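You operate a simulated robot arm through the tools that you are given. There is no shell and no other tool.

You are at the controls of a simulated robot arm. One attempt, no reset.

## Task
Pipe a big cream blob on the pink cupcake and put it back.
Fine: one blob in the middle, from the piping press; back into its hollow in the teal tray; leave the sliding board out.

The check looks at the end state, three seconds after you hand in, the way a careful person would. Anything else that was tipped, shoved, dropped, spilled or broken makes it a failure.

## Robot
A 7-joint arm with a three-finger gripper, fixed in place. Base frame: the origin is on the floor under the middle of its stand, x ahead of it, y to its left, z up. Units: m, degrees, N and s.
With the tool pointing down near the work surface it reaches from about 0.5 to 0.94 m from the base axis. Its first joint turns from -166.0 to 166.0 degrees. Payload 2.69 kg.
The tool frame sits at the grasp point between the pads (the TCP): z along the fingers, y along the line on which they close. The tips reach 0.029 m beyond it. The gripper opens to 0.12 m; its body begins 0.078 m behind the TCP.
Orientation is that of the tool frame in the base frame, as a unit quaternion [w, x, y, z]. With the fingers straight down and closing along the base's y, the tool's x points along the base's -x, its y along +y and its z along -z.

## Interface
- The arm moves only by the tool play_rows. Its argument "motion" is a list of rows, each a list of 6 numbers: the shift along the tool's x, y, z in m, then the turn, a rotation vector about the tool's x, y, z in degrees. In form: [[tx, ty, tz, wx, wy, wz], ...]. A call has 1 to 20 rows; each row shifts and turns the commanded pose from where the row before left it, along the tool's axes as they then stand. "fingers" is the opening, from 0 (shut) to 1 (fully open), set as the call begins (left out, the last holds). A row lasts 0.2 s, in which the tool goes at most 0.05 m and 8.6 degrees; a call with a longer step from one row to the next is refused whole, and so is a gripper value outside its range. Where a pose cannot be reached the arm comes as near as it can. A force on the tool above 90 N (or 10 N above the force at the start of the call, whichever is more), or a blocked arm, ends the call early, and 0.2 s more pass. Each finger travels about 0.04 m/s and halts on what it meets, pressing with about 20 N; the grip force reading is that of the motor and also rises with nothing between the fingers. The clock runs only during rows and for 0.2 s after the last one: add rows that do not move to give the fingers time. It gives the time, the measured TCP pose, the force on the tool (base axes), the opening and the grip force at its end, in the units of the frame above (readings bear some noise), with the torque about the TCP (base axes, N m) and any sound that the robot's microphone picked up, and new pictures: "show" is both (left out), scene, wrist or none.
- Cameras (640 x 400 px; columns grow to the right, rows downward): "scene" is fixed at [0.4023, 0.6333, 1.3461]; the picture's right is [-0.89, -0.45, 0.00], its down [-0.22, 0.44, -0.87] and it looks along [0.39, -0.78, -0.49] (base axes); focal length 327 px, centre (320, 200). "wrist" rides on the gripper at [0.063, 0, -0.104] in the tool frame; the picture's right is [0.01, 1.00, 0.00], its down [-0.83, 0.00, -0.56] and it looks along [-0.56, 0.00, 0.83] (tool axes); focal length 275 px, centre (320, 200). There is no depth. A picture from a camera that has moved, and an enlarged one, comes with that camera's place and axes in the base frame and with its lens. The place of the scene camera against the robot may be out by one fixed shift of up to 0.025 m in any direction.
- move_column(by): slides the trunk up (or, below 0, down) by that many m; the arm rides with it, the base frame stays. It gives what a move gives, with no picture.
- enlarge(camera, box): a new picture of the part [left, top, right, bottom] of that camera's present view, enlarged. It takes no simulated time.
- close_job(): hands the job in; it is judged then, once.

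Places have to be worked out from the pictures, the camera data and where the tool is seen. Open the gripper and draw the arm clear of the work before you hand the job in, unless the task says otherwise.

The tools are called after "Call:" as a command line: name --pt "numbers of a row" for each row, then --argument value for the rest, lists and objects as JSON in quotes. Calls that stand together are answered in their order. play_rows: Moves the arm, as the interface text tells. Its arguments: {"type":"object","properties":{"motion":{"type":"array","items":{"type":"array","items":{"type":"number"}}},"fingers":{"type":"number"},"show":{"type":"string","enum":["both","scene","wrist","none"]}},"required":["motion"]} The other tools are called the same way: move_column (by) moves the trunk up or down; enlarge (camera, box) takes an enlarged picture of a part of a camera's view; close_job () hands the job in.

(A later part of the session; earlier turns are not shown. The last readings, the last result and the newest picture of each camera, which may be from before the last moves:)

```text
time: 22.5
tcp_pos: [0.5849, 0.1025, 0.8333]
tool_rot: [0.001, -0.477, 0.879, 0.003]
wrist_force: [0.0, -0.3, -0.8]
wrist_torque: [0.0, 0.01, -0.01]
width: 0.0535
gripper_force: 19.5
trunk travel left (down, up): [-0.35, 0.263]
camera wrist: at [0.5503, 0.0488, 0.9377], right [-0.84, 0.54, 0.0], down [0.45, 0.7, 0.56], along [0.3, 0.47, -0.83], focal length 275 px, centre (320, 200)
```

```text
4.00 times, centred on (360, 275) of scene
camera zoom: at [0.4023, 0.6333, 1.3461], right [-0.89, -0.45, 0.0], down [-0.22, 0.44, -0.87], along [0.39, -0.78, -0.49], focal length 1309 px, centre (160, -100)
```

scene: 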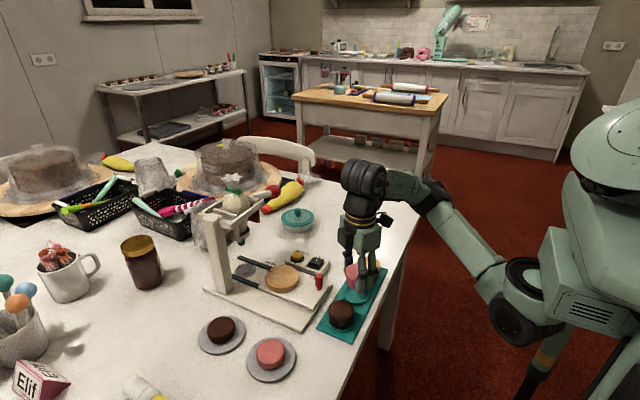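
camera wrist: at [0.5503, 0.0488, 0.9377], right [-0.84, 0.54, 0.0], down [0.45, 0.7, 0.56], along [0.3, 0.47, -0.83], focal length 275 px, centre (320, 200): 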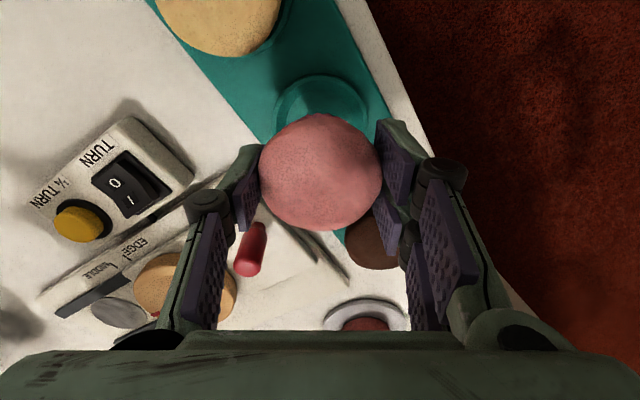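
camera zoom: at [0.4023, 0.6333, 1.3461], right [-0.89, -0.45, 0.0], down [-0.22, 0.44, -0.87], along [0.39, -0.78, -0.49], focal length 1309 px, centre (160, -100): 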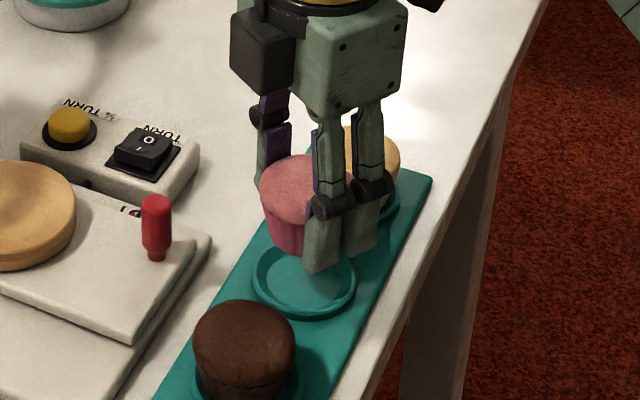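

Held securely; the empty hollow is visible below. Raising to z≈0.90 and turning the yaw back to zero, where the gripper is slimmest towards the press frame.

Call:
play_rows --pt "0 0 -0.02 0 0 0" --pt "0 0 -0.025 0 0 0" --pt "0 0 -0.022 0 0 0" --pt "0 0 0 0 0 7.125" --pt "0 0 0 0 0 7.125" --pt "0 0 0 0 0 7.125" --pt "0 0 0 0 0 7.125" --pt "0 0 0 0 0 7.125" --pt "0 0 0 0 0 7.125" --pt "0 0 0 0 0 7.125" --pt "0 0 0 0 0 7.125" --pt "0 0 0 0 0 0" --show "wrist"

```text
time: 25.1
tcp_pos: [0.585, 0.1006, 0.8998]
tool_rot: [0.0, 0.001, 1.0, 0.002]
wrist_force: [-0.3, 0.3, -0.5]
wrist_torque: [0.0, -0.02, 0.02]
width: 0.0532
gripper_force: 20.3
trunk travel left (down, up): [-0.35, 0.263]
camera wrist: at [0.5213, 0.1014, 1.0048], right [0.0, 1.0, 0.0], down [0.83, 0.0, 0.56], along [0.56, 0.01, -0.83], focal length 275 px, centre (320, 200)
```

wrist: 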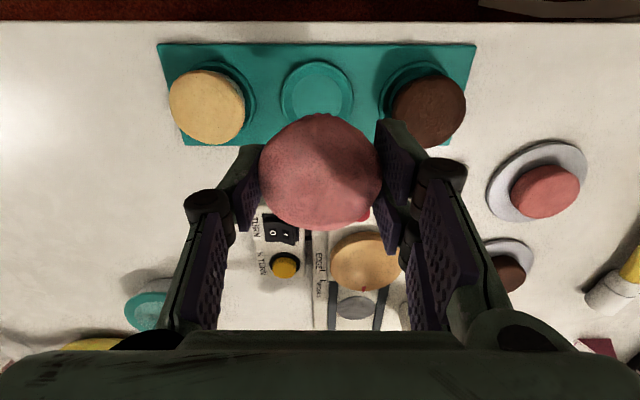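

Yaw is zero and the cupcake is stable. Moving over the turntable at (0.753, 0.155), keeping z at 0.90.

Call:
play_rows --pt "-0.012 0.004 0 0 0 0" --pt "-0.024 0.0078 0 0 0 0" --pt "-0.026 0.0085 0 0 0 0" --pt "-0.026 0.0085 0 0 0 0" --pt "-0.026 0.0085 0 0 0 0" --pt "-0.024 0.0078 0 0 0 0" --pt "-0.016 0.005 0 0 0 0" --pt "-0.01 0.0035 0 0 0 0" --pt "0 0 0 0 0 0" --show "both"

Call:
enlarge --camera "scene" --box '[190, 170, 350, 310]'

Call:
enlarge --camera "wrist" --box '[220, 100, 420, 340]'

```text
time: 27.1
tcp_pos: [0.7495, 0.1566, 0.8994]
tool_rot: [0.0, 0.0, 1.0, 0.002]
wrist_force: [-1.3, -0.1, -0.2]
wrist_torque: [-0.01, -0.04, -0.01]
width: 0.0533
gripper_force: 19.8
trunk travel left (down, up): [-0.35, 0.263]
camera wrist: at [0.6865, 0.1554, 1.0045], right [0.0, 1.0, 0.0], down [0.83, 0.0, 0.56], along [0.56, 0.01, -0.83], focal length 275 px, centre (320, 200)
```

scene: 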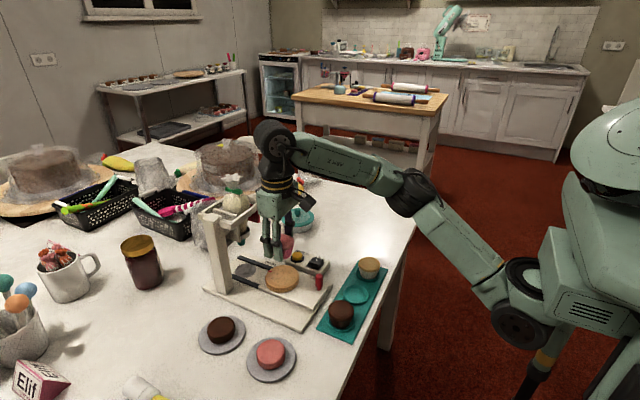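
wrist: 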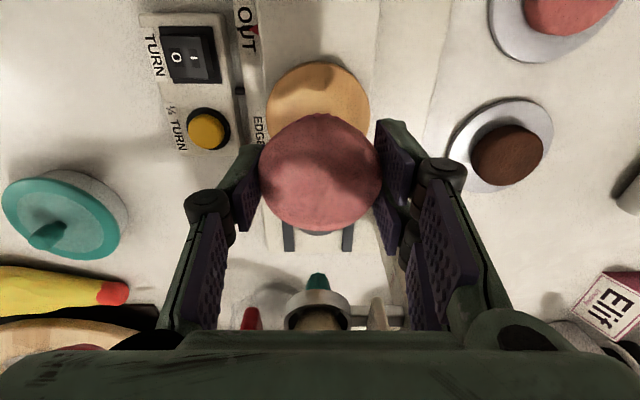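

```text
2.86 times, centred on (270, 240) of scene
camera zoom: at [0.4023, 0.6333, 1.3461], right [-0.89, -0.45, 0.0], down [-0.22, 0.44, -0.87], along [0.39, -0.78, -0.49], focal length 935 px, centre (463, 86)
```

zoom: 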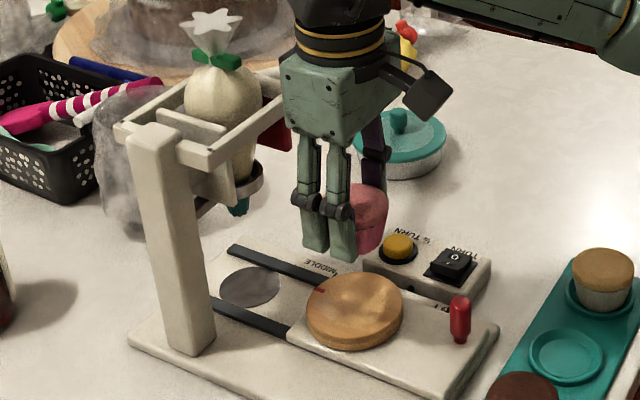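

```text
1.67 times, centred on (320, 220) of wrist
camera zoom: at [0.6865, 0.1554, 1.0045], right [0.0, 1.0, 0.0], down [0.83, 0.0, 0.56], along [0.56, 0.01, -0.83], focal length 459 px, centre (320, 167)
```

zoom: 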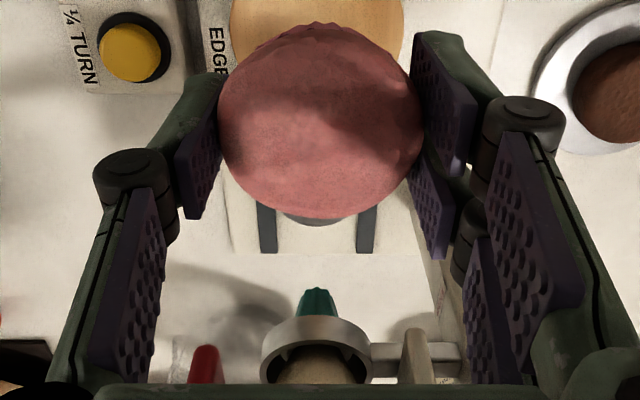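

The cupcake hangs over the turntable and the nozzle is visible. Before descending, I'll check how close the gripper body is to the near frame bar.

Call:
enlarge --camera "scene" --box '[225, 165, 325, 265]'

Call:
enlarge --camera "wrist" --box '[220, 250, 420, 350]'

```text
4.00 times, centred on (275, 215) of scene
camera zoom: at [0.4023, 0.6333, 1.3461], right [-0.89, -0.45, 0.0], down [-0.22, 0.44, -0.87], along [0.39, -0.78, -0.49], focal length 1309 px, centre (500, 140)
```

zoom: 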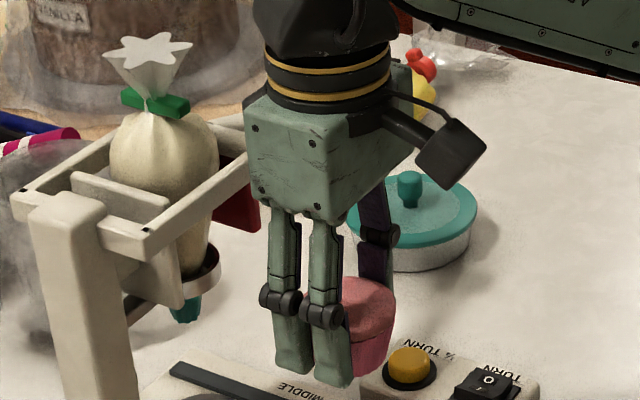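

```text
3.20 times, centred on (320, 300) of wrist
camera zoom: at [0.6865, 0.1554, 1.0045], right [0.0, 1.0, 0.0], down [0.83, 0.0, 0.56], along [0.56, 0.01, -0.83], focal length 881 px, centre (320, -120)
```

zoom: 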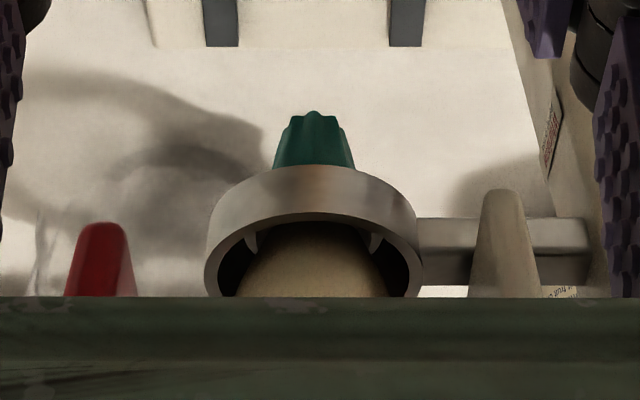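

At zero yaw the body is slim toward the press (the motor box is on the −y side), with about 2.5 cm to the frame bar. Descending with a 5 mm x-correction to just above the turntable.

Call:
play_rows --pt "-0.0055 0 0.01 0 0 0" --pt "0 0 0.015 0 0 0" --pt "0 0 0.015 0 0 0" --pt "0 0 0.01 0 0 0" --pt "0 0 0.004 0 0 0" --pt "0 0 0 0 0 0" --show "both"

Call:
enlarge --camera "scene" --box '[225, 200, 325, 300]'

Call:
enlarge --camera "wrist" --box '[220, 50, 420, 250]'

```text
time: 28.5
tcp_pos: [0.7551, 0.1558, 0.8467]
tool_rot: [0.0, 0.0, 1.0, 0.003]
wrist_force: [0.5, 0.5, -1.1]
wrist_torque: [0.0, -0.01, 0.02]
width: 0.0534
gripper_force: 20.4
trunk travel left (down, up): [-0.35, 0.263]
camera wrist: at [0.692, 0.1553, 0.951], right [0.0, 1.0, 0.0], down [0.83, 0.0, 0.56], along [0.56, 0.01, -0.83], focal length 275 px, centre (320, 200)
```

scene: 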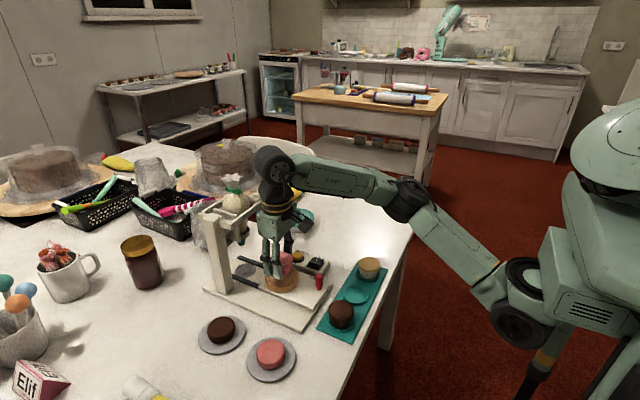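
wrist: 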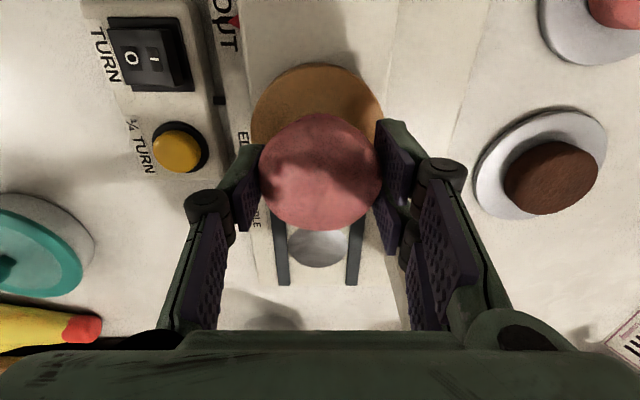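

```text
4.00 times, centred on (275, 250) of scene
camera zoom: at [0.4023, 0.6333, 1.3461], right [-0.89, -0.45, 0.0], down [-0.22, 0.44, -0.87], along [0.39, -0.78, -0.49], focal length 1309 px, centre (500, 0)
```

zoom: 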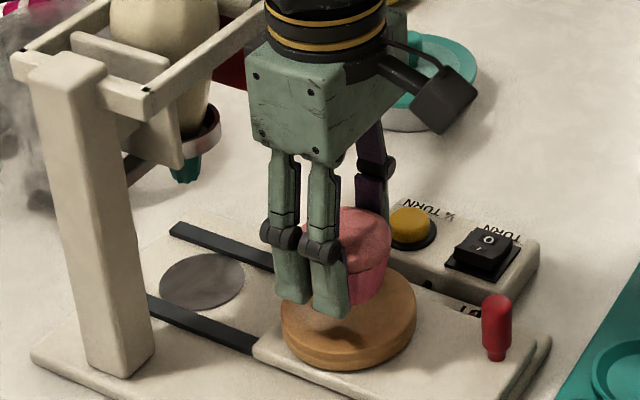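

```text
2.00 times, centred on (320, 150) of wrist
camera zoom: at [0.692, 0.1553, 0.951], right [0.0, 1.0, 0.0], down [0.83, 0.0, 0.56], along [0.56, 0.01, -0.83], focal length 551 px, centre (320, 300)
```

zoom: 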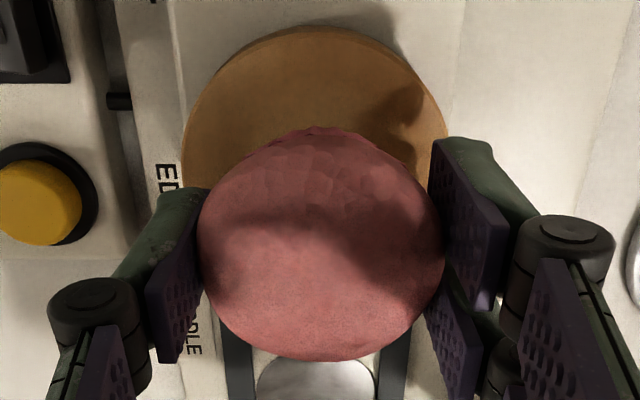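

The turntable centre works out to (0.755, 0.155), matching the TCP. Lowering in small steps while watching the force.

Call:
play_rows --pt "-0.001 0 0.002 0 0 0" --pt "0 0 0.002 0 0 0" --pt "0 0 0.002 0 0 0" --pt "0 0 0 0 0 0" --show "none"

Call:
play_rows --pt "0 0 0.0015 0 0 0" --pt "0 0 0.0015 0 0 0" --pt "0 0 0 0 0 0" --show "none"

```text
time: 29.5
tcp_pos: [0.7567, 0.1552, 0.8414]
tool_rot: [0.0, 0.0, 1.0, 0.003]
wrist_force: [-0.5, 0.1, -1.0]
wrist_torque: [-0.01, 0.0, -0.02]
width: 0.0534
gripper_force: 20.4
trunk travel left (down, up): [-0.35, 0.263]
```

```text
time: 30.3
tcp_pos: [0.7553, 0.1537, 0.8362]
tool_rot: [0.0, 0.0, 1.0, 0.002]
wrist_force: [0.0, 0.1, -1.3]
wrist_torque: [0.02, -0.01, 0.0]
width: 0.053
gripper_force: 20.2
trunk travel left (down, up): [-0.35, 0.263]
```

No contact yet at z≈0.837. Continuing in 1 mm steps.

Call:
play_rows --pt "0 0 0.001 0 0 0" --pt "0 0 0.001 0 0 0" --pt "0 0 0 0 0 0" --show "scene"

Call:
enlarge --camera "scene" --box '[250, 235, 320, 300]'

```text
time: 31.1
tcp_pos: [0.7547, 0.1549, 0.8348]
tool_rot: [0.0, 0.0, 1.0, 0.003]
wrist_force: [0.3, 0.6, -0.7]
wrist_torque: [0.03, -0.02, 0.02]
width: 0.0534
gripper_force: 20.3
trunk travel left (down, up): [-0.35, 0.263]
```

scene: 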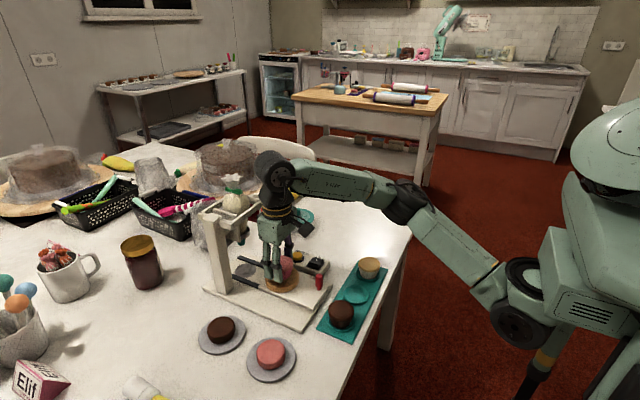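

```text
6.15 times, centred on (285, 268) of scene
camera zoom: at [0.4023, 0.6333, 1.3461], right [-0.89, -0.45, 0.0], down [-0.22, 0.44, -0.87], along [0.39, -0.78, -0.49], focal length 2013 px, centre (535, -215)
```

zoom: 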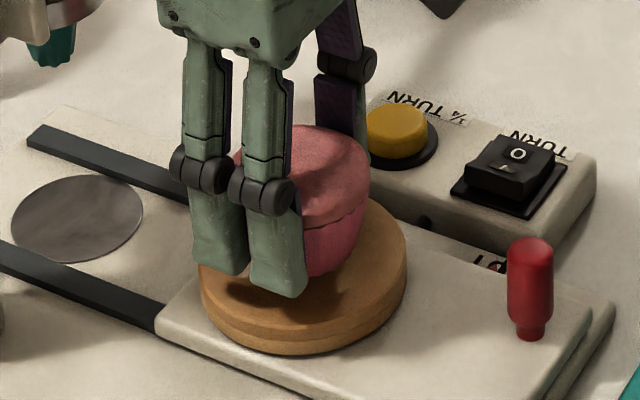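

Very close to the surface. Continuing down in 1 mm steps.

Call:
play_rows --pt "0 0 0.001 0 0 0" --pt "0 0 0.001 0 0 0" --pt "0 0 0 0 0 0" --show "none"

Call:
play_rows --pt "0 0 0.001 0 0 0" --pt "0 0 0 0 0 0" --show "none"

```text
time: 31.9
tcp_pos: [0.7551, 0.1562, 0.8333]
tool_rot: [0.001, -0.001, 1.0, 0.003]
wrist_force: [-0.4, 1.0, -0.1]
wrist_torque: [0.03, 0.0, 0.03]
width: 0.0532
gripper_force: 19.9
trunk travel left (down, up): [-0.35, 0.263]
```

```text
time: 32.5
tcp_pos: [0.7552, 0.1561, 0.8319]
tool_rot: [0.0, 0.0, 1.0, 0.002]
wrist_force: [0.3, 0.7, 0.6]
wrist_torque: [-0.01, -0.01, 0.0]
width: 0.0533
gripper_force: 20.5
trunk travel left (down, up): [-0.35, 0.263]
```

Force may be starting to rise (z +0.6). One or two more millimetres to confirm contact.

Call:
play_rows --pt "0 0 0.001 0 0 0" --pt "0 0 0 0 0 0" --show "none"

Call:
play_rows --pt "0 0 0.001 0 0 0" --pt "0 0 0 0 0 0" --show "wrist"

Call:
enlarge --camera "scene" --box '[250, 235, 320, 300]'

```text
time: 33.1
tcp_pos: [0.7547, 0.1562, 0.8314]
tool_rot: [0.0, 0.0, 1.0, 0.002]
wrist_force: [0.7, -0.1, -0.6]
wrist_torque: [0.01, 0.01, -0.01]
width: 0.0535
gripper_force: 20.3
trunk travel left (down, up): [-0.35, 0.263]
```

```text
time: 33.7
tcp_pos: [0.7548, 0.1567, 0.8296]
tool_rot: [0.0, 0.0, 1.0, 0.003]
wrist_force: [-0.2, 0.0, -1.7]
wrist_torque: [0.0, -0.03, 0.01]
width: 0.0535
gripper_force: 20.0
trunk travel left (down, up): [-0.35, 0.263]
camera wrist: at [0.692, 0.1555, 0.9343], right [0.0, 1.0, 0.0], down [0.83, 0.0, 0.56], along [0.56, 0.01, -0.83], focal length 275 px, centre (320, 200)
```

wrist: 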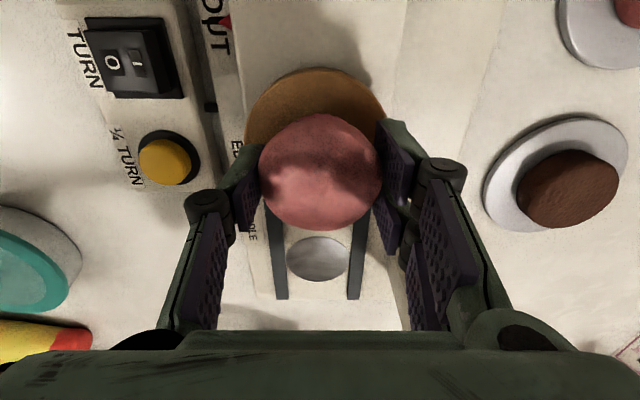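

```text
6.15 times, centred on (285, 268) of scene
camera zoom: at [0.4023, 0.6333, 1.3461], right [-0.89, -0.45, 0.0], down [-0.22, 0.44, -0.87], along [0.39, -0.78, -0.49], focal length 2013 px, centre (535, -215)
```

zoom: 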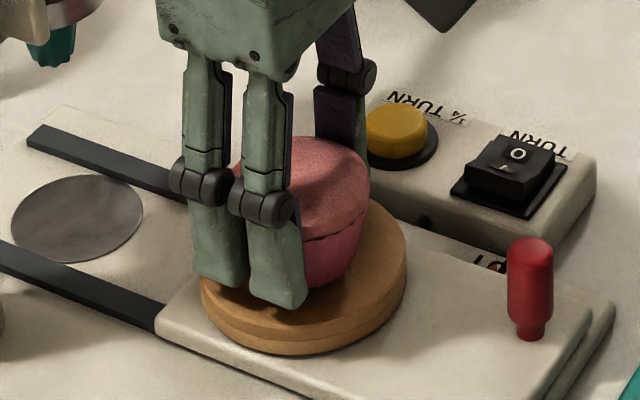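

Still not in contact (force steady around −1 N). Continuing.

Call:
play_rows --pt "0 0 0.001 0 0 0" --pt "0 0 0.001 0 0 0" --pt "0 0 0 0 0 0" --show "none"

Call:
play_rows --pt "0 0 0.001 0 0 0" --pt "0 0 0.0005 0 0 0" --pt "0 0 0 0 0 0" --show "scene"

Call:
enlarge --camera "scene" --box '[250, 235, 320, 300]'

```text
time: 34.5
tcp_pos: [0.7549, 0.1565, 0.829]
tool_rot: [-0.001, 0.0, 1.0, 0.003]
wrist_force: [-0.1, -0.6, -0.1]
wrist_torque: [0.02, -0.01, 0.0]
width: 0.0535
gripper_force: 20.6
trunk travel left (down, up): [-0.35, 0.263]
```

```text
time: 35.3
tcp_pos: [0.7552, 0.1555, 0.8263]
tool_rot: [0.001, 0.0, 1.0, 0.003]
wrist_force: [0.1, -0.3, -0.5]
wrist_torque: [-0.01, 0.05, 0.0]
width: 0.0535
gripper_force: 20.5
trunk travel left (down, up): [-0.35, 0.263]
```

scene: 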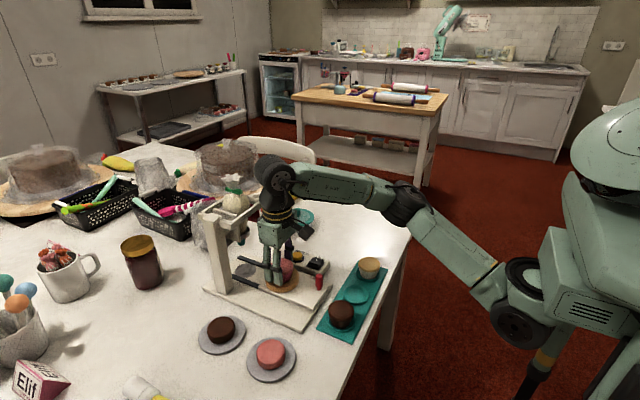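

```text
6.15 times, centred on (285, 268) of scene
camera zoom: at [0.4023, 0.6333, 1.3461], right [-0.89, -0.45, 0.0], down [-0.22, 0.44, -0.87], along [0.39, -0.78, -0.49], focal length 2013 px, centre (535, -215)
```

zoom: 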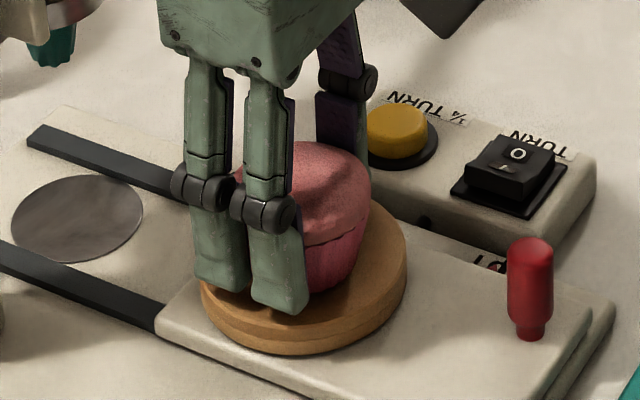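

Judging from the picture the base is about 2–3 mm off the disc. A few more 1 mm steps.

Call:
play_rows --pt "0 0 0.001 0 0 0" --pt "0 0 0.001 0 0 0" --pt "0 0 0 0 0 0" --show "none"

Call:
play_rows --pt "0 0 0.001 0 0 0" --pt "0 0 0 0 0 0" --show "none"

```text
time: 36.1
tcp_pos: [0.7551, 0.1568, 0.8239]
tool_rot: [0.0, 0.0, 1.0, 0.003]
wrist_force: [-0.5, 0.7, -0.6]
wrist_torque: [-0.02, 0.01, -0.02]
width: 0.0533
gripper_force: 19.7
trunk travel left (down, up): [-0.35, 0.263]
```

```text
time: 36.7
tcp_pos: [0.7545, 0.1564, 0.823]
tool_rot: [0.0, 0.0, 1.0, 0.002]
wrist_force: [-0.2, 1.5, -0.5]
wrist_torque: [0.0, 0.03, 0.01]
width: 0.0532
gripper_force: 20.0
trunk travel left (down, up): [-0.35, 0.263]
```

Still free. Continuing down.

Call:
play_rows --pt "0 0 0.001 0 0 0" --pt "0 0 0 0 0 0" --show "none"

Call:
play_rows --pt "0 0 0.001 0 0 0" --pt "0 0 0 0 0 0" --show "scene"

Call:
enlarge --camera "scene" --box '[265, 250, 305, 290]'

```text
time: 37.3
tcp_pos: [0.7559, 0.1561, 0.8213]
tool_rot: [0.0, 0.001, 1.0, 0.002]
wrist_force: [-0.3, 1.3, -0.2]
wrist_torque: [-0.02, -0.03, 0.01]
width: 0.0537
gripper_force: 20.3
trunk travel left (down, up): [-0.35, 0.263]
```

```text
time: 37.9
tcp_pos: [0.7553, 0.1558, 0.8213]
tool_rot: [0.0, -0.001, 1.0, 0.002]
wrist_force: [0.5, 0.1, 1.1]
wrist_torque: [-0.03, -0.03, -0.05]
width: 0.0532
gripper_force: 19.8
trunk travel left (down, up): [-0.35, 0.263]
```

scene: 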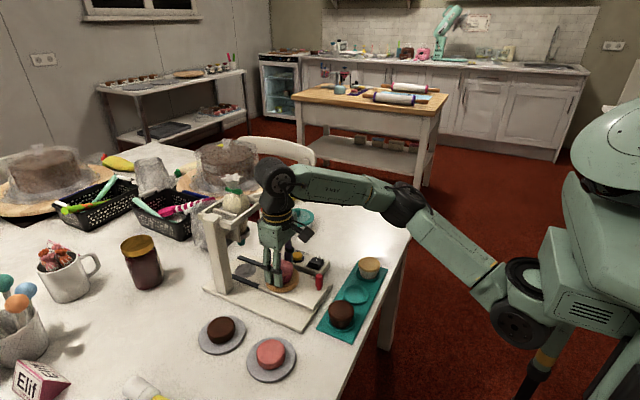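

```text
10.00 times, centred on (285, 270) of scene
camera zoom: at [0.4023, 0.6333, 1.3461], right [-0.89, -0.45, 0.0], down [-0.22, 0.44, -0.87], along [0.39, -0.78, -0.49], focal length 3272 px, centre (670, -500)
```

zoom: 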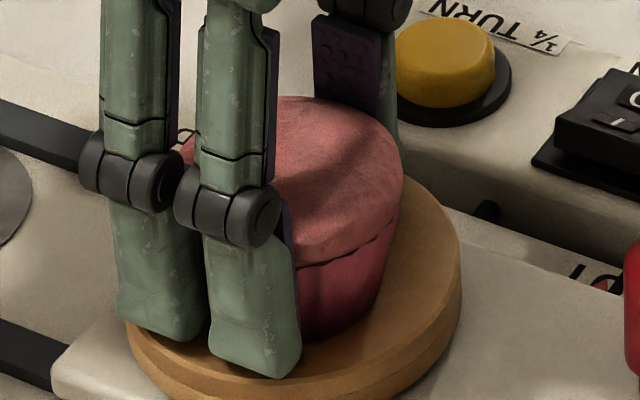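

Force z has ticked up to +1.1. One more millimetre to confirm.

Call:
play_rows --pt "0 0 0.001 0 0 0" --pt "0 0 0 0 0 0" --show "none"

Call:
play_rows --pt "0 0 0 0 0 0" --show "none"

```text
time: 38.5
tcp_pos: [0.7539, 0.1562, 0.8215]
tool_rot: [0.002, 0.0, 1.0, 0.003]
wrist_force: [1.2, 0.1, 7.4]
wrist_torque: [-0.19, -0.03, 0.04]
width: 0.0533
gripper_force: 19.8
trunk travel left (down, up): [-0.35, 0.263]
```

```text
time: 38.9
tcp_pos: [0.7544, 0.1557, 0.8209]
tool_rot: [-0.001, 0.0, 1.0, 0.003]
wrist_force: [1.4, 0.6, 8.1]
wrist_torque: [-0.12, -0.07, 0.03]
width: 0.0536
gripper_force: 20.1
trunk travel left (down, up): [-0.35, 0.263]
```

Clear contact at 8 N, so the cupcake is on the turntable. Relaxing by 1 mm, then opening.

Call:
play_rows --pt "0 0 -0.001 0 0 0" --pt "0 0 0 0 0 0" --show "none"

Call:
play_rows --pt "0 0 0 0 0 0" --pt "0 0 0 0 0 0" --pt "0 0 0 0 0 0" --pt "0 0 0 0 0 0" --fingers 0.65 --show "both"

Call:
enlarge --camera "wrist" --box '[220, 50, 420, 250]'

```text
time: 39.5
tcp_pos: [0.7544, 0.1565, 0.8217]
tool_rot: [-0.001, 0.0, 1.0, 0.003]
wrist_force: [-0.7, 0.9, 1.8]
wrist_torque: [0.0, 0.02, 0.01]
width: 0.0536
gripper_force: 20.2
trunk travel left (down, up): [-0.35, 0.263]
```

```text
time: 40.5
tcp_pos: [0.7551, 0.1558, 0.8203]
tool_rot: [0.001, 0.0, 1.0, 0.003]
wrist_force: [0.9, -0.5, -0.3]
wrist_torque: [-0.02, 0.04, 0.0]
width: 0.078
gripper_force: 0.0
trunk travel left (down, up): [-0.35, 0.263]
camera wrist: at [0.6917, 0.1554, 0.9262], right [0.0, 1.0, 0.0], down [0.83, 0.0, 0.56], along [0.56, 0.01, -0.83], focal length 275 px, centre (320, 200)
```

scene: 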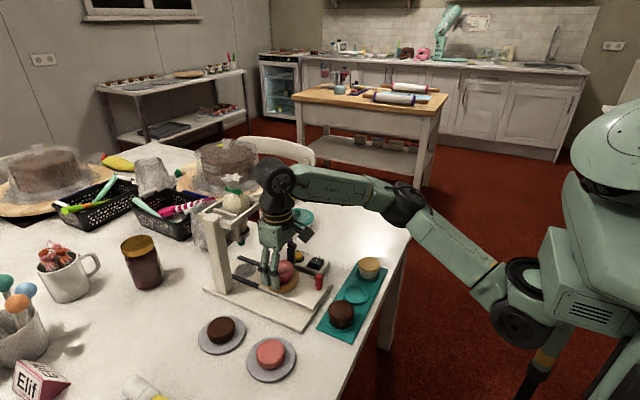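
wrist: 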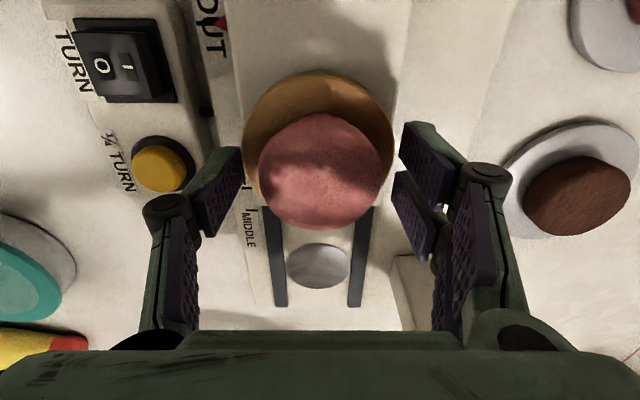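

```text
2.00 times, centred on (320, 150) of wrist
camera zoom: at [0.6917, 0.1554, 0.9262], right [0.0, 1.0, 0.0], down [0.83, 0.0, 0.56], along [0.56, 0.01, -0.83], focal length 551 px, centre (320, 300)
```

zoom: 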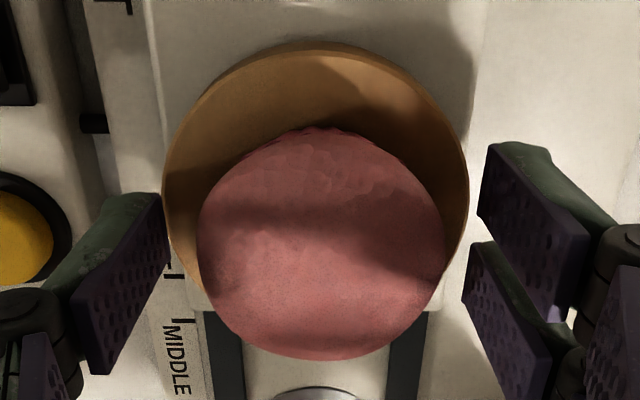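

Released cleanly. Rising straight up to check how well centred it is.

Call:
play_rows --pt "0 0 -0.01 0 0 0" --pt "0 0 -0.02 0 0 0" --pt "0 0 -0.025 0 0 0" --pt "0 0 -0.025 0 0 0" --pt "0.02 0 -0.01 0 0 0" --pt "0.03 0 0 0 0 0" --pt "0.03 0 0 0 0 0" --pt "0 0 0 0 0 0" --show "both"

Call:
enlarge --camera "wrist" --box '[220, 120, 420, 320]'

Call:
enlarge --camera "scene" --box '[230, 220, 340, 320]'

```text
time: 42.3
tcp_pos: [0.6743, 0.1557, 0.911]
tool_rot: [0.0, -0.001, 1.0, 0.003]
wrist_force: [1.2, -0.7, 0.1]
wrist_torque: [0.0, -0.01, -0.03]
width: 0.078
gripper_force: 0.2
trunk travel left (down, up): [-0.35, 0.263]
camera wrist: at [0.6114, 0.1544, 1.0161], right [0.0, 1.0, 0.0], down [0.83, 0.0, 0.56], along [0.56, 0.01, -0.83], focal length 275 px, centre (320, 200)
```

scene: 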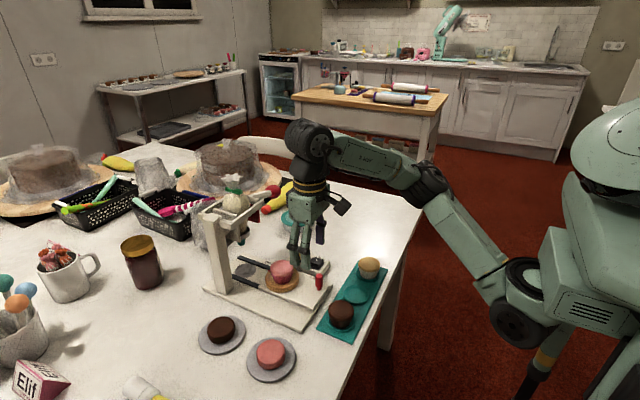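
wrist: 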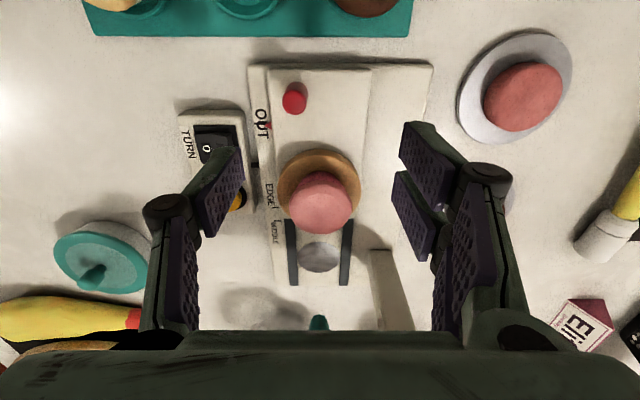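

```text
2.00 times, centred on (320, 220) of wrist
camera zoom: at [0.6114, 0.1544, 1.0161], right [0.0, 1.0, 0.0], down [0.83, 0.0, 0.56], along [0.56, 0.01, -0.83], focal length 551 px, centre (320, 160)
```

zoom: 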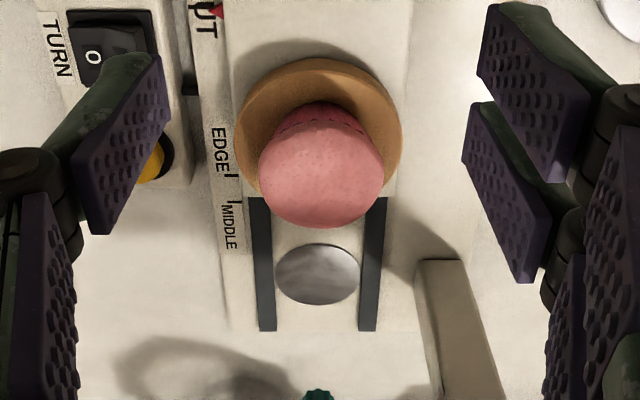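

```text
4.00 times, centred on (285, 270) of scene
camera zoom: at [0.4023, 0.6333, 1.3461], right [-0.89, -0.45, 0.0], down [-0.22, 0.44, -0.87], along [0.39, -0.78, -0.49], focal length 1309 px, centre (460, -80)
```

zoom: 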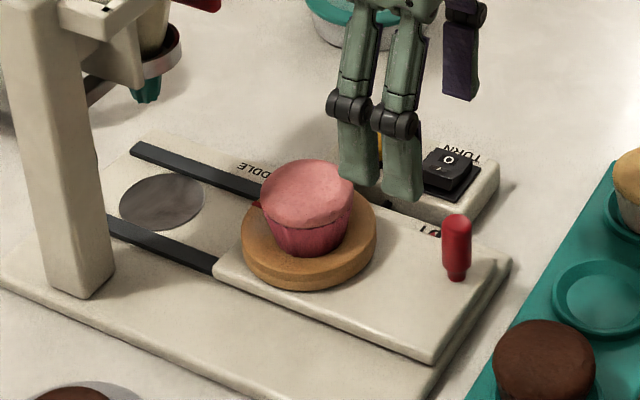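

The cupcake sits within ~1–2 mm of the turntable centre. Next I'll move above the red pin (≈0.659, 0.137), tilting the tool 25° so its body leans back from the press frame during the push.

Call:
play_rows --pt "0.0155 -0.0185 0 0 0 0" --pt "0 0 0 0 -6.25 0" --pt "0 0 0 0 -6.25 0" --pt "0 0 0 0 -6.25 0" --pt "0 0 0 0 -6.25 0" --pt "0 0 0 0 0 0" --fingers 0.42 --show "both"

Call:
enlarge --camera "wrist" --box '[220, 80, 420, 280]'

```text
time: 43.7
tcp_pos: [0.6592, 0.1377, 0.9117]
tool_rot: [0.216, 0.001, 0.976, 0.002]
wrist_force: [0.4, 0.9, 0.0]
wrist_torque: [-0.04, -0.01, -0.02]
width: 0.0503
gripper_force: 0.1
trunk travel left (down, up): [-0.35, 0.263]
camera wrist: at [0.5584, 0.1362, 0.9798], right [0.0, 1.0, 0.0], down [0.52, 0.0, 0.86], along [0.86, 0.0, -0.52], focal length 275 px, centre (320, 200)
```

scene: 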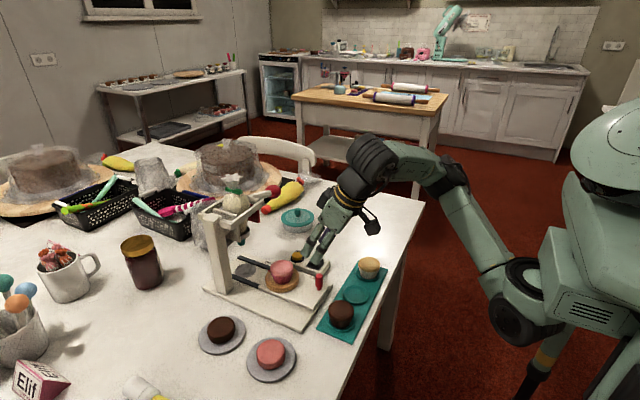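
wrist: 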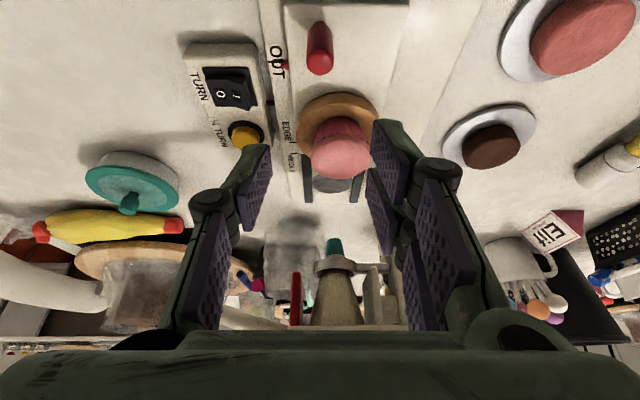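

```text
2.00 times, centred on (320, 180) of wrist
camera zoom: at [0.5584, 0.1362, 0.9798], right [0.0, 1.0, 0.0], down [0.52, 0.0, 0.86], along [0.86, 0.0, -0.52], focal length 551 px, centre (320, 240)
```

zoom: 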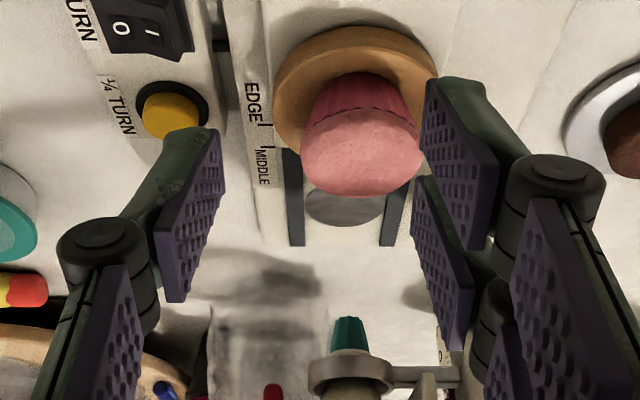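

The tilted view is good: nozzle tip ≈(0.862, 0.153, 0.850), pin ≈(0.659, 0.137) with top near 0.822. Lowering vertically over the pin with the fingers 5 cm open.

Call:
play_rows --pt "0.01 0 0.0215 0 0 0" --pt "0.01 0 0.0215 0 0 0" --pt "0.01 0 0.0215 0 0 0" --pt "0.006 0 0.0129 0 0 0" --pt "0 0 0 0 0 0" --show "both"

Call:
enlarge --camera "scene" --box '[270, 210, 370, 310]'

Call:
enlarge --camera "wrist" --box '[220, 50, 420, 250]'

```text
time: 44.9
tcp_pos: [0.6587, 0.1375, 0.8276]
tool_rot: [0.217, 0.001, 0.976, 0.003]
wrist_force: [0.9, -0.3, -0.8]
wrist_torque: [0.01, -0.01, 0.0]
width: 0.05
gripper_force: 0.1
trunk travel left (down, up): [-0.35, 0.263]
camera wrist: at [0.5574, 0.1372, 0.8951], right [0.0, 1.0, 0.0], down [0.52, 0.0, 0.85], along [0.85, 0.0, -0.52], focal length 275 px, centre (320, 200)
```

scene: 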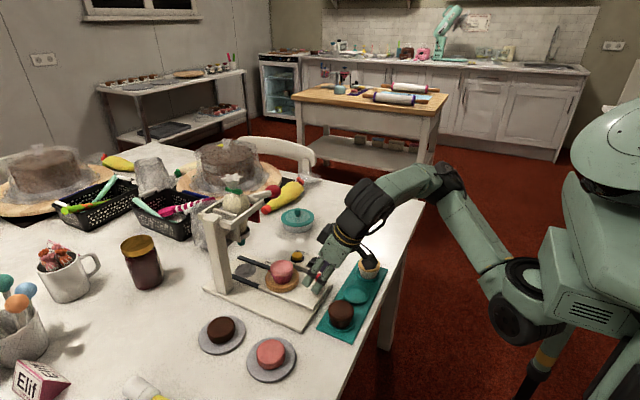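
wrist: 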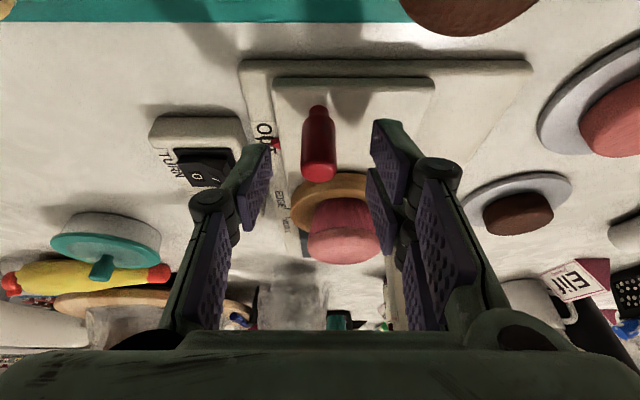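

```text
4.00 times, centred on (320, 260) of scene
camera zoom: at [0.4023, 0.6333, 1.3461], right [-0.89, -0.45, 0.0], down [-0.22, 0.44, -0.87], along [0.39, -0.78, -0.49], focal length 1309 px, centre (320, -40)
```

zoom: 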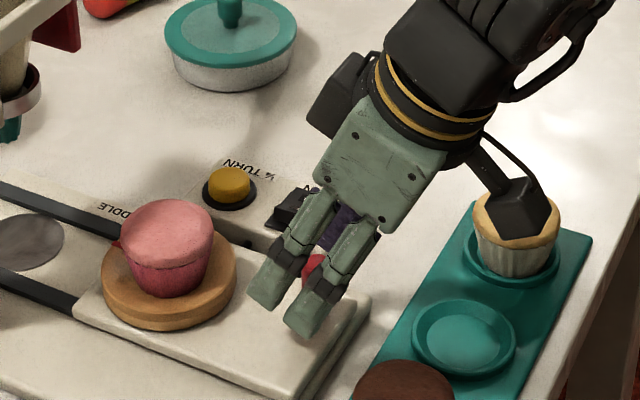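

```text
2.00 times, centred on (320, 150) of wrist
camera zoom: at [0.5574, 0.1372, 0.8951], right [0.0, 1.0, 0.0], down [0.52, 0.0, 0.85], along [0.85, 0.0, -0.52], focal length 551 px, centre (320, 300)
```

zoom: 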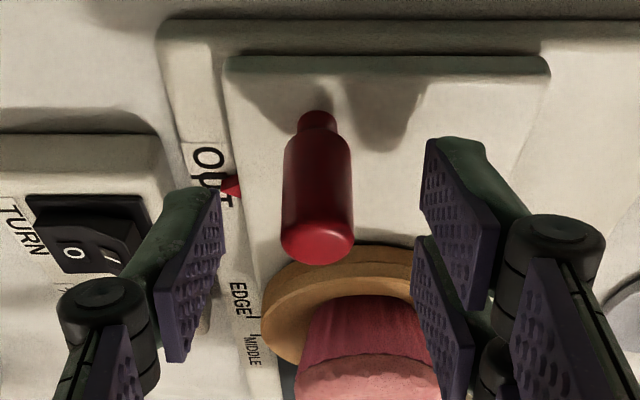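

The pin is centred between the fingers, its top at z≈0.817. Lowering 12 mm more and closing on it.

Call:
play_rows --pt "0.0027 0 0.0057 0 0 0" --pt "0.0027 0 0.0057 0 0 0" --pt "0 0 0 0 0 0" --show "none"

Call:
play_rows --pt "0 0 0 0 0 0" --pt "0 0 0 0 0 0" --pt "0 0 0 0 0 0" --pt "0 0 0 0 0 0" --pt "0 0 0 0 0 0" --fingers 0.08 --show "both"

Call:
enlarge --camera "wrist" --box '[220, 50, 420, 250]'

```text
time: 45.7
tcp_pos: [0.6574, 0.1375, 0.813]
tool_rot: [0.215, 0.001, 0.977, 0.002]
wrist_force: [-0.1, 0.4, -1.1]
wrist_torque: [0.01, -0.03, -0.02]
width: 0.0503
gripper_force: 0.2
trunk travel left (down, up): [-0.35, 0.263]
```

```text
time: 46.9
tcp_pos: [0.658, 0.1369, 0.813]
tool_rot: [0.217, 0.001, 0.976, 0.002]
wrist_force: [0.3, -3.0, -0.4]
wrist_torque: [-0.08, -0.04, -0.03]
width: 0.0179
gripper_force: 42.9
trunk travel left (down, up): [-0.35, 0.263]
camera wrist: at [0.5573, 0.1366, 0.8822], right [0.0, 1.0, 0.0], down [0.52, 0.0, 0.85], along [0.85, 0.0, -0.52], focal length 275 px, centre (320, 200)
```

scene: 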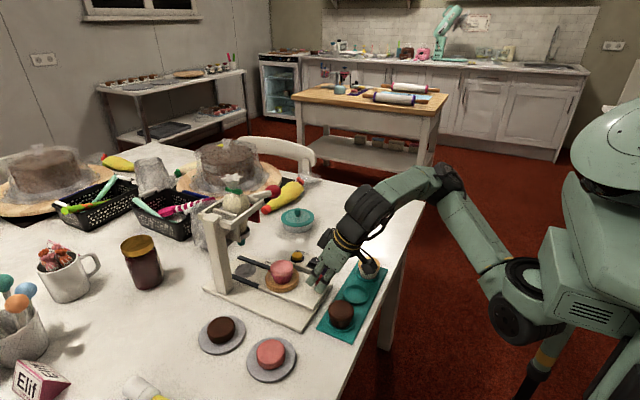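
wrist: 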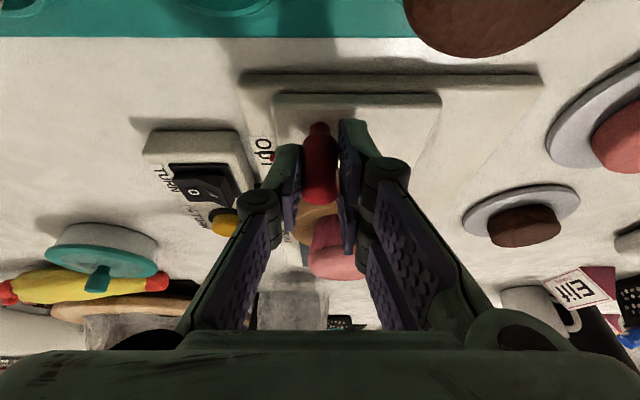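

```text
2.00 times, centred on (320, 150) of wrist
camera zoom: at [0.5573, 0.1366, 0.8822], right [0.0, 1.0, 0.0], down [0.52, 0.0, 0.85], along [0.85, 0.0, -0.52], focal length 551 px, centre (320, 300)
```

zoom: 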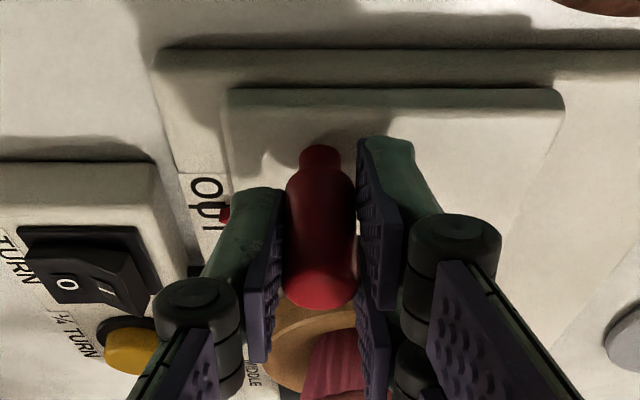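

The pin is gripped (width 1.8 cm). Pushing the board smoothly in +x by about 9 cm first, then I'll check the pointer against the marks.

Call:
play_rows --pt "-0.0027 0 0.0013 0 0 0" --pt "-0.0054 0 0.0025 0 0 0" --pt "-0.0091 0 0.0042 0 0 0" --pt "-0.0109 0 0.0051 0 0 0" --pt "-0.0109 0 0.0051 0 0 0" --pt "-0.0109 0 0.0051 0 0 0" --pt "-0.0109 0 0.0051 0 0 0" --pt "-0.0109 0 0.0051 0 0 0" --pt "-0.0073 0 0.0034 0 0 0" --pt "-0.0036 0 0.0017 0 0 0" --pt "0 0 0 0 0 0" --show "both"

Call:
enlarge --camera "wrist" --box '[220, 50, 420, 250]'

Call:
enlarge --camera "scene" --box '[215, 210, 325, 310]'

```text
time: 49.3
tcp_pos: [0.7502, 0.1367, 0.8134]
tool_rot: [0.216, 0.001, 0.976, 0.002]
wrist_force: [0.3, 0.4, 1.6]
wrist_torque: [0.05, 0.58, 0.04]
width: 0.0174
gripper_force: 42.8
trunk travel left (down, up): [-0.35, 0.263]
camera wrist: at [0.6487, 0.1365, 0.8821], right [0.0, 1.0, 0.0], down [0.52, 0.0, 0.86], along [0.86, 0.0, -0.52], focal length 275 px, centre (320, 200)
```

scene: 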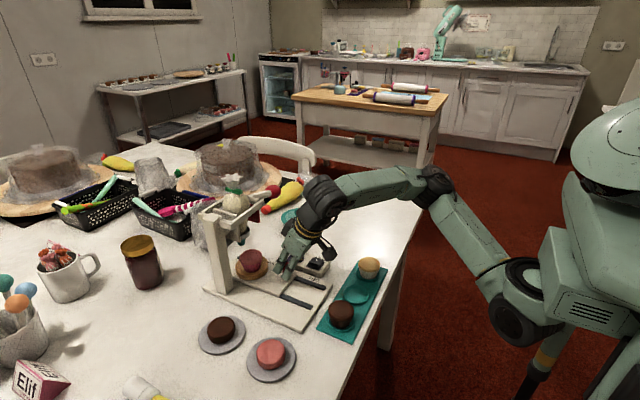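
wrist: 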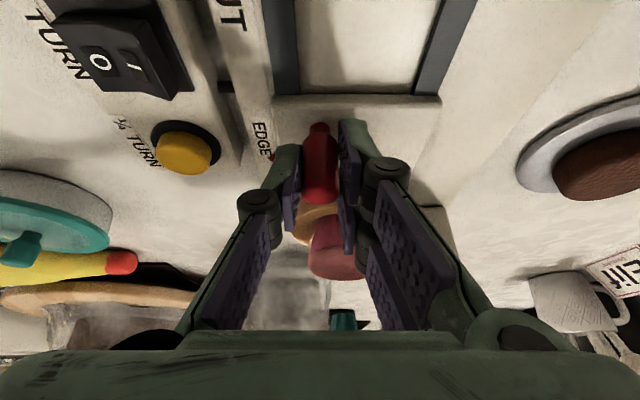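

```text
2.00 times, centred on (320, 150) of wrist
camera zoom: at [0.6487, 0.1365, 0.8821], right [0.0, 1.0, 0.0], down [0.52, 0.0, 0.86], along [0.86, 0.0, -0.52], focal length 551 px, centre (320, 300)
```

zoom: 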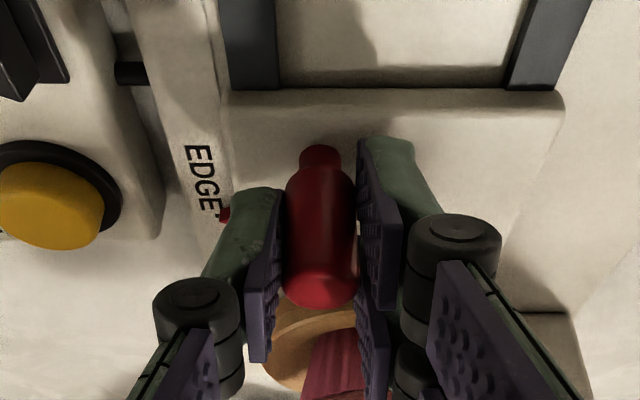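

```text
4.00 times, centred on (270, 260) of scene
camera zoom: at [0.4023, 0.6333, 1.3461], right [-0.89, -0.45, 0.0], down [-0.22, 0.44, -0.87], along [0.39, -0.78, -0.49], focal length 1309 px, centre (520, -40)
```

zoom: 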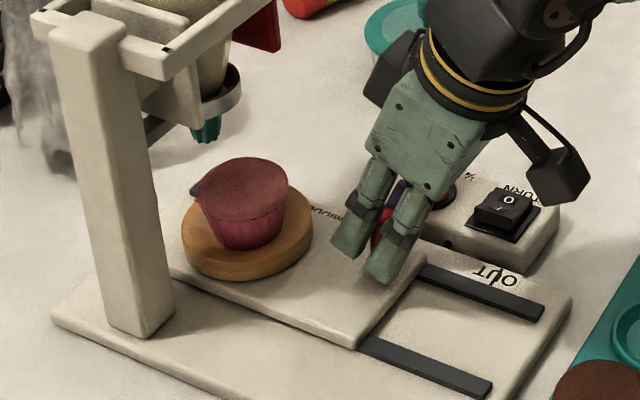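

The pointer is now about at the EDGE mark after 9.2 cm. Zooming in on the pointer before going on to MIDDLE.

Call:
enlarge --camera "wrist" --box '[240, 100, 300, 180]'

Call:
enlarge --camera "scene" --box '[230, 225, 320, 295]'

```text
5.00 times, centred on (270, 140) of wrist
camera zoom: at [0.6487, 0.1365, 0.8821], right [0.0, 1.0, 0.0], down [0.52, 0.0, 0.86], along [0.86, 0.0, -0.52], focal length 1376 px, centre (570, 500)
```

zoom: 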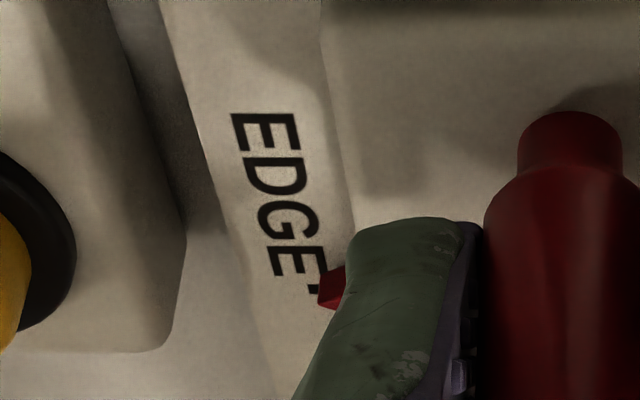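

```text
5.71 times, centred on (275, 260) of scene
camera zoom: at [0.4023, 0.6333, 1.3461], right [-0.89, -0.45, 0.0], down [-0.22, 0.44, -0.87], along [0.39, -0.78, -0.49], focal length 1869 px, centre (577, -143)
```

zoom: 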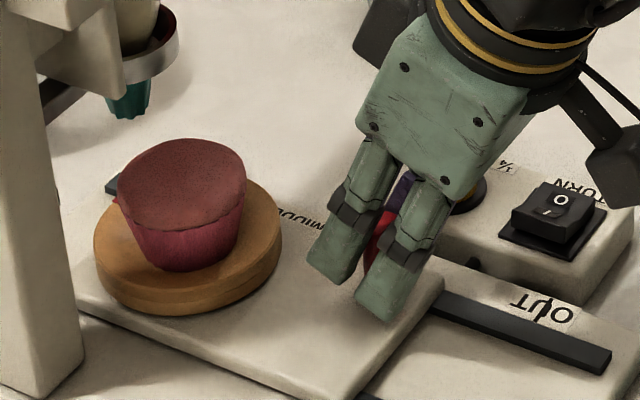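

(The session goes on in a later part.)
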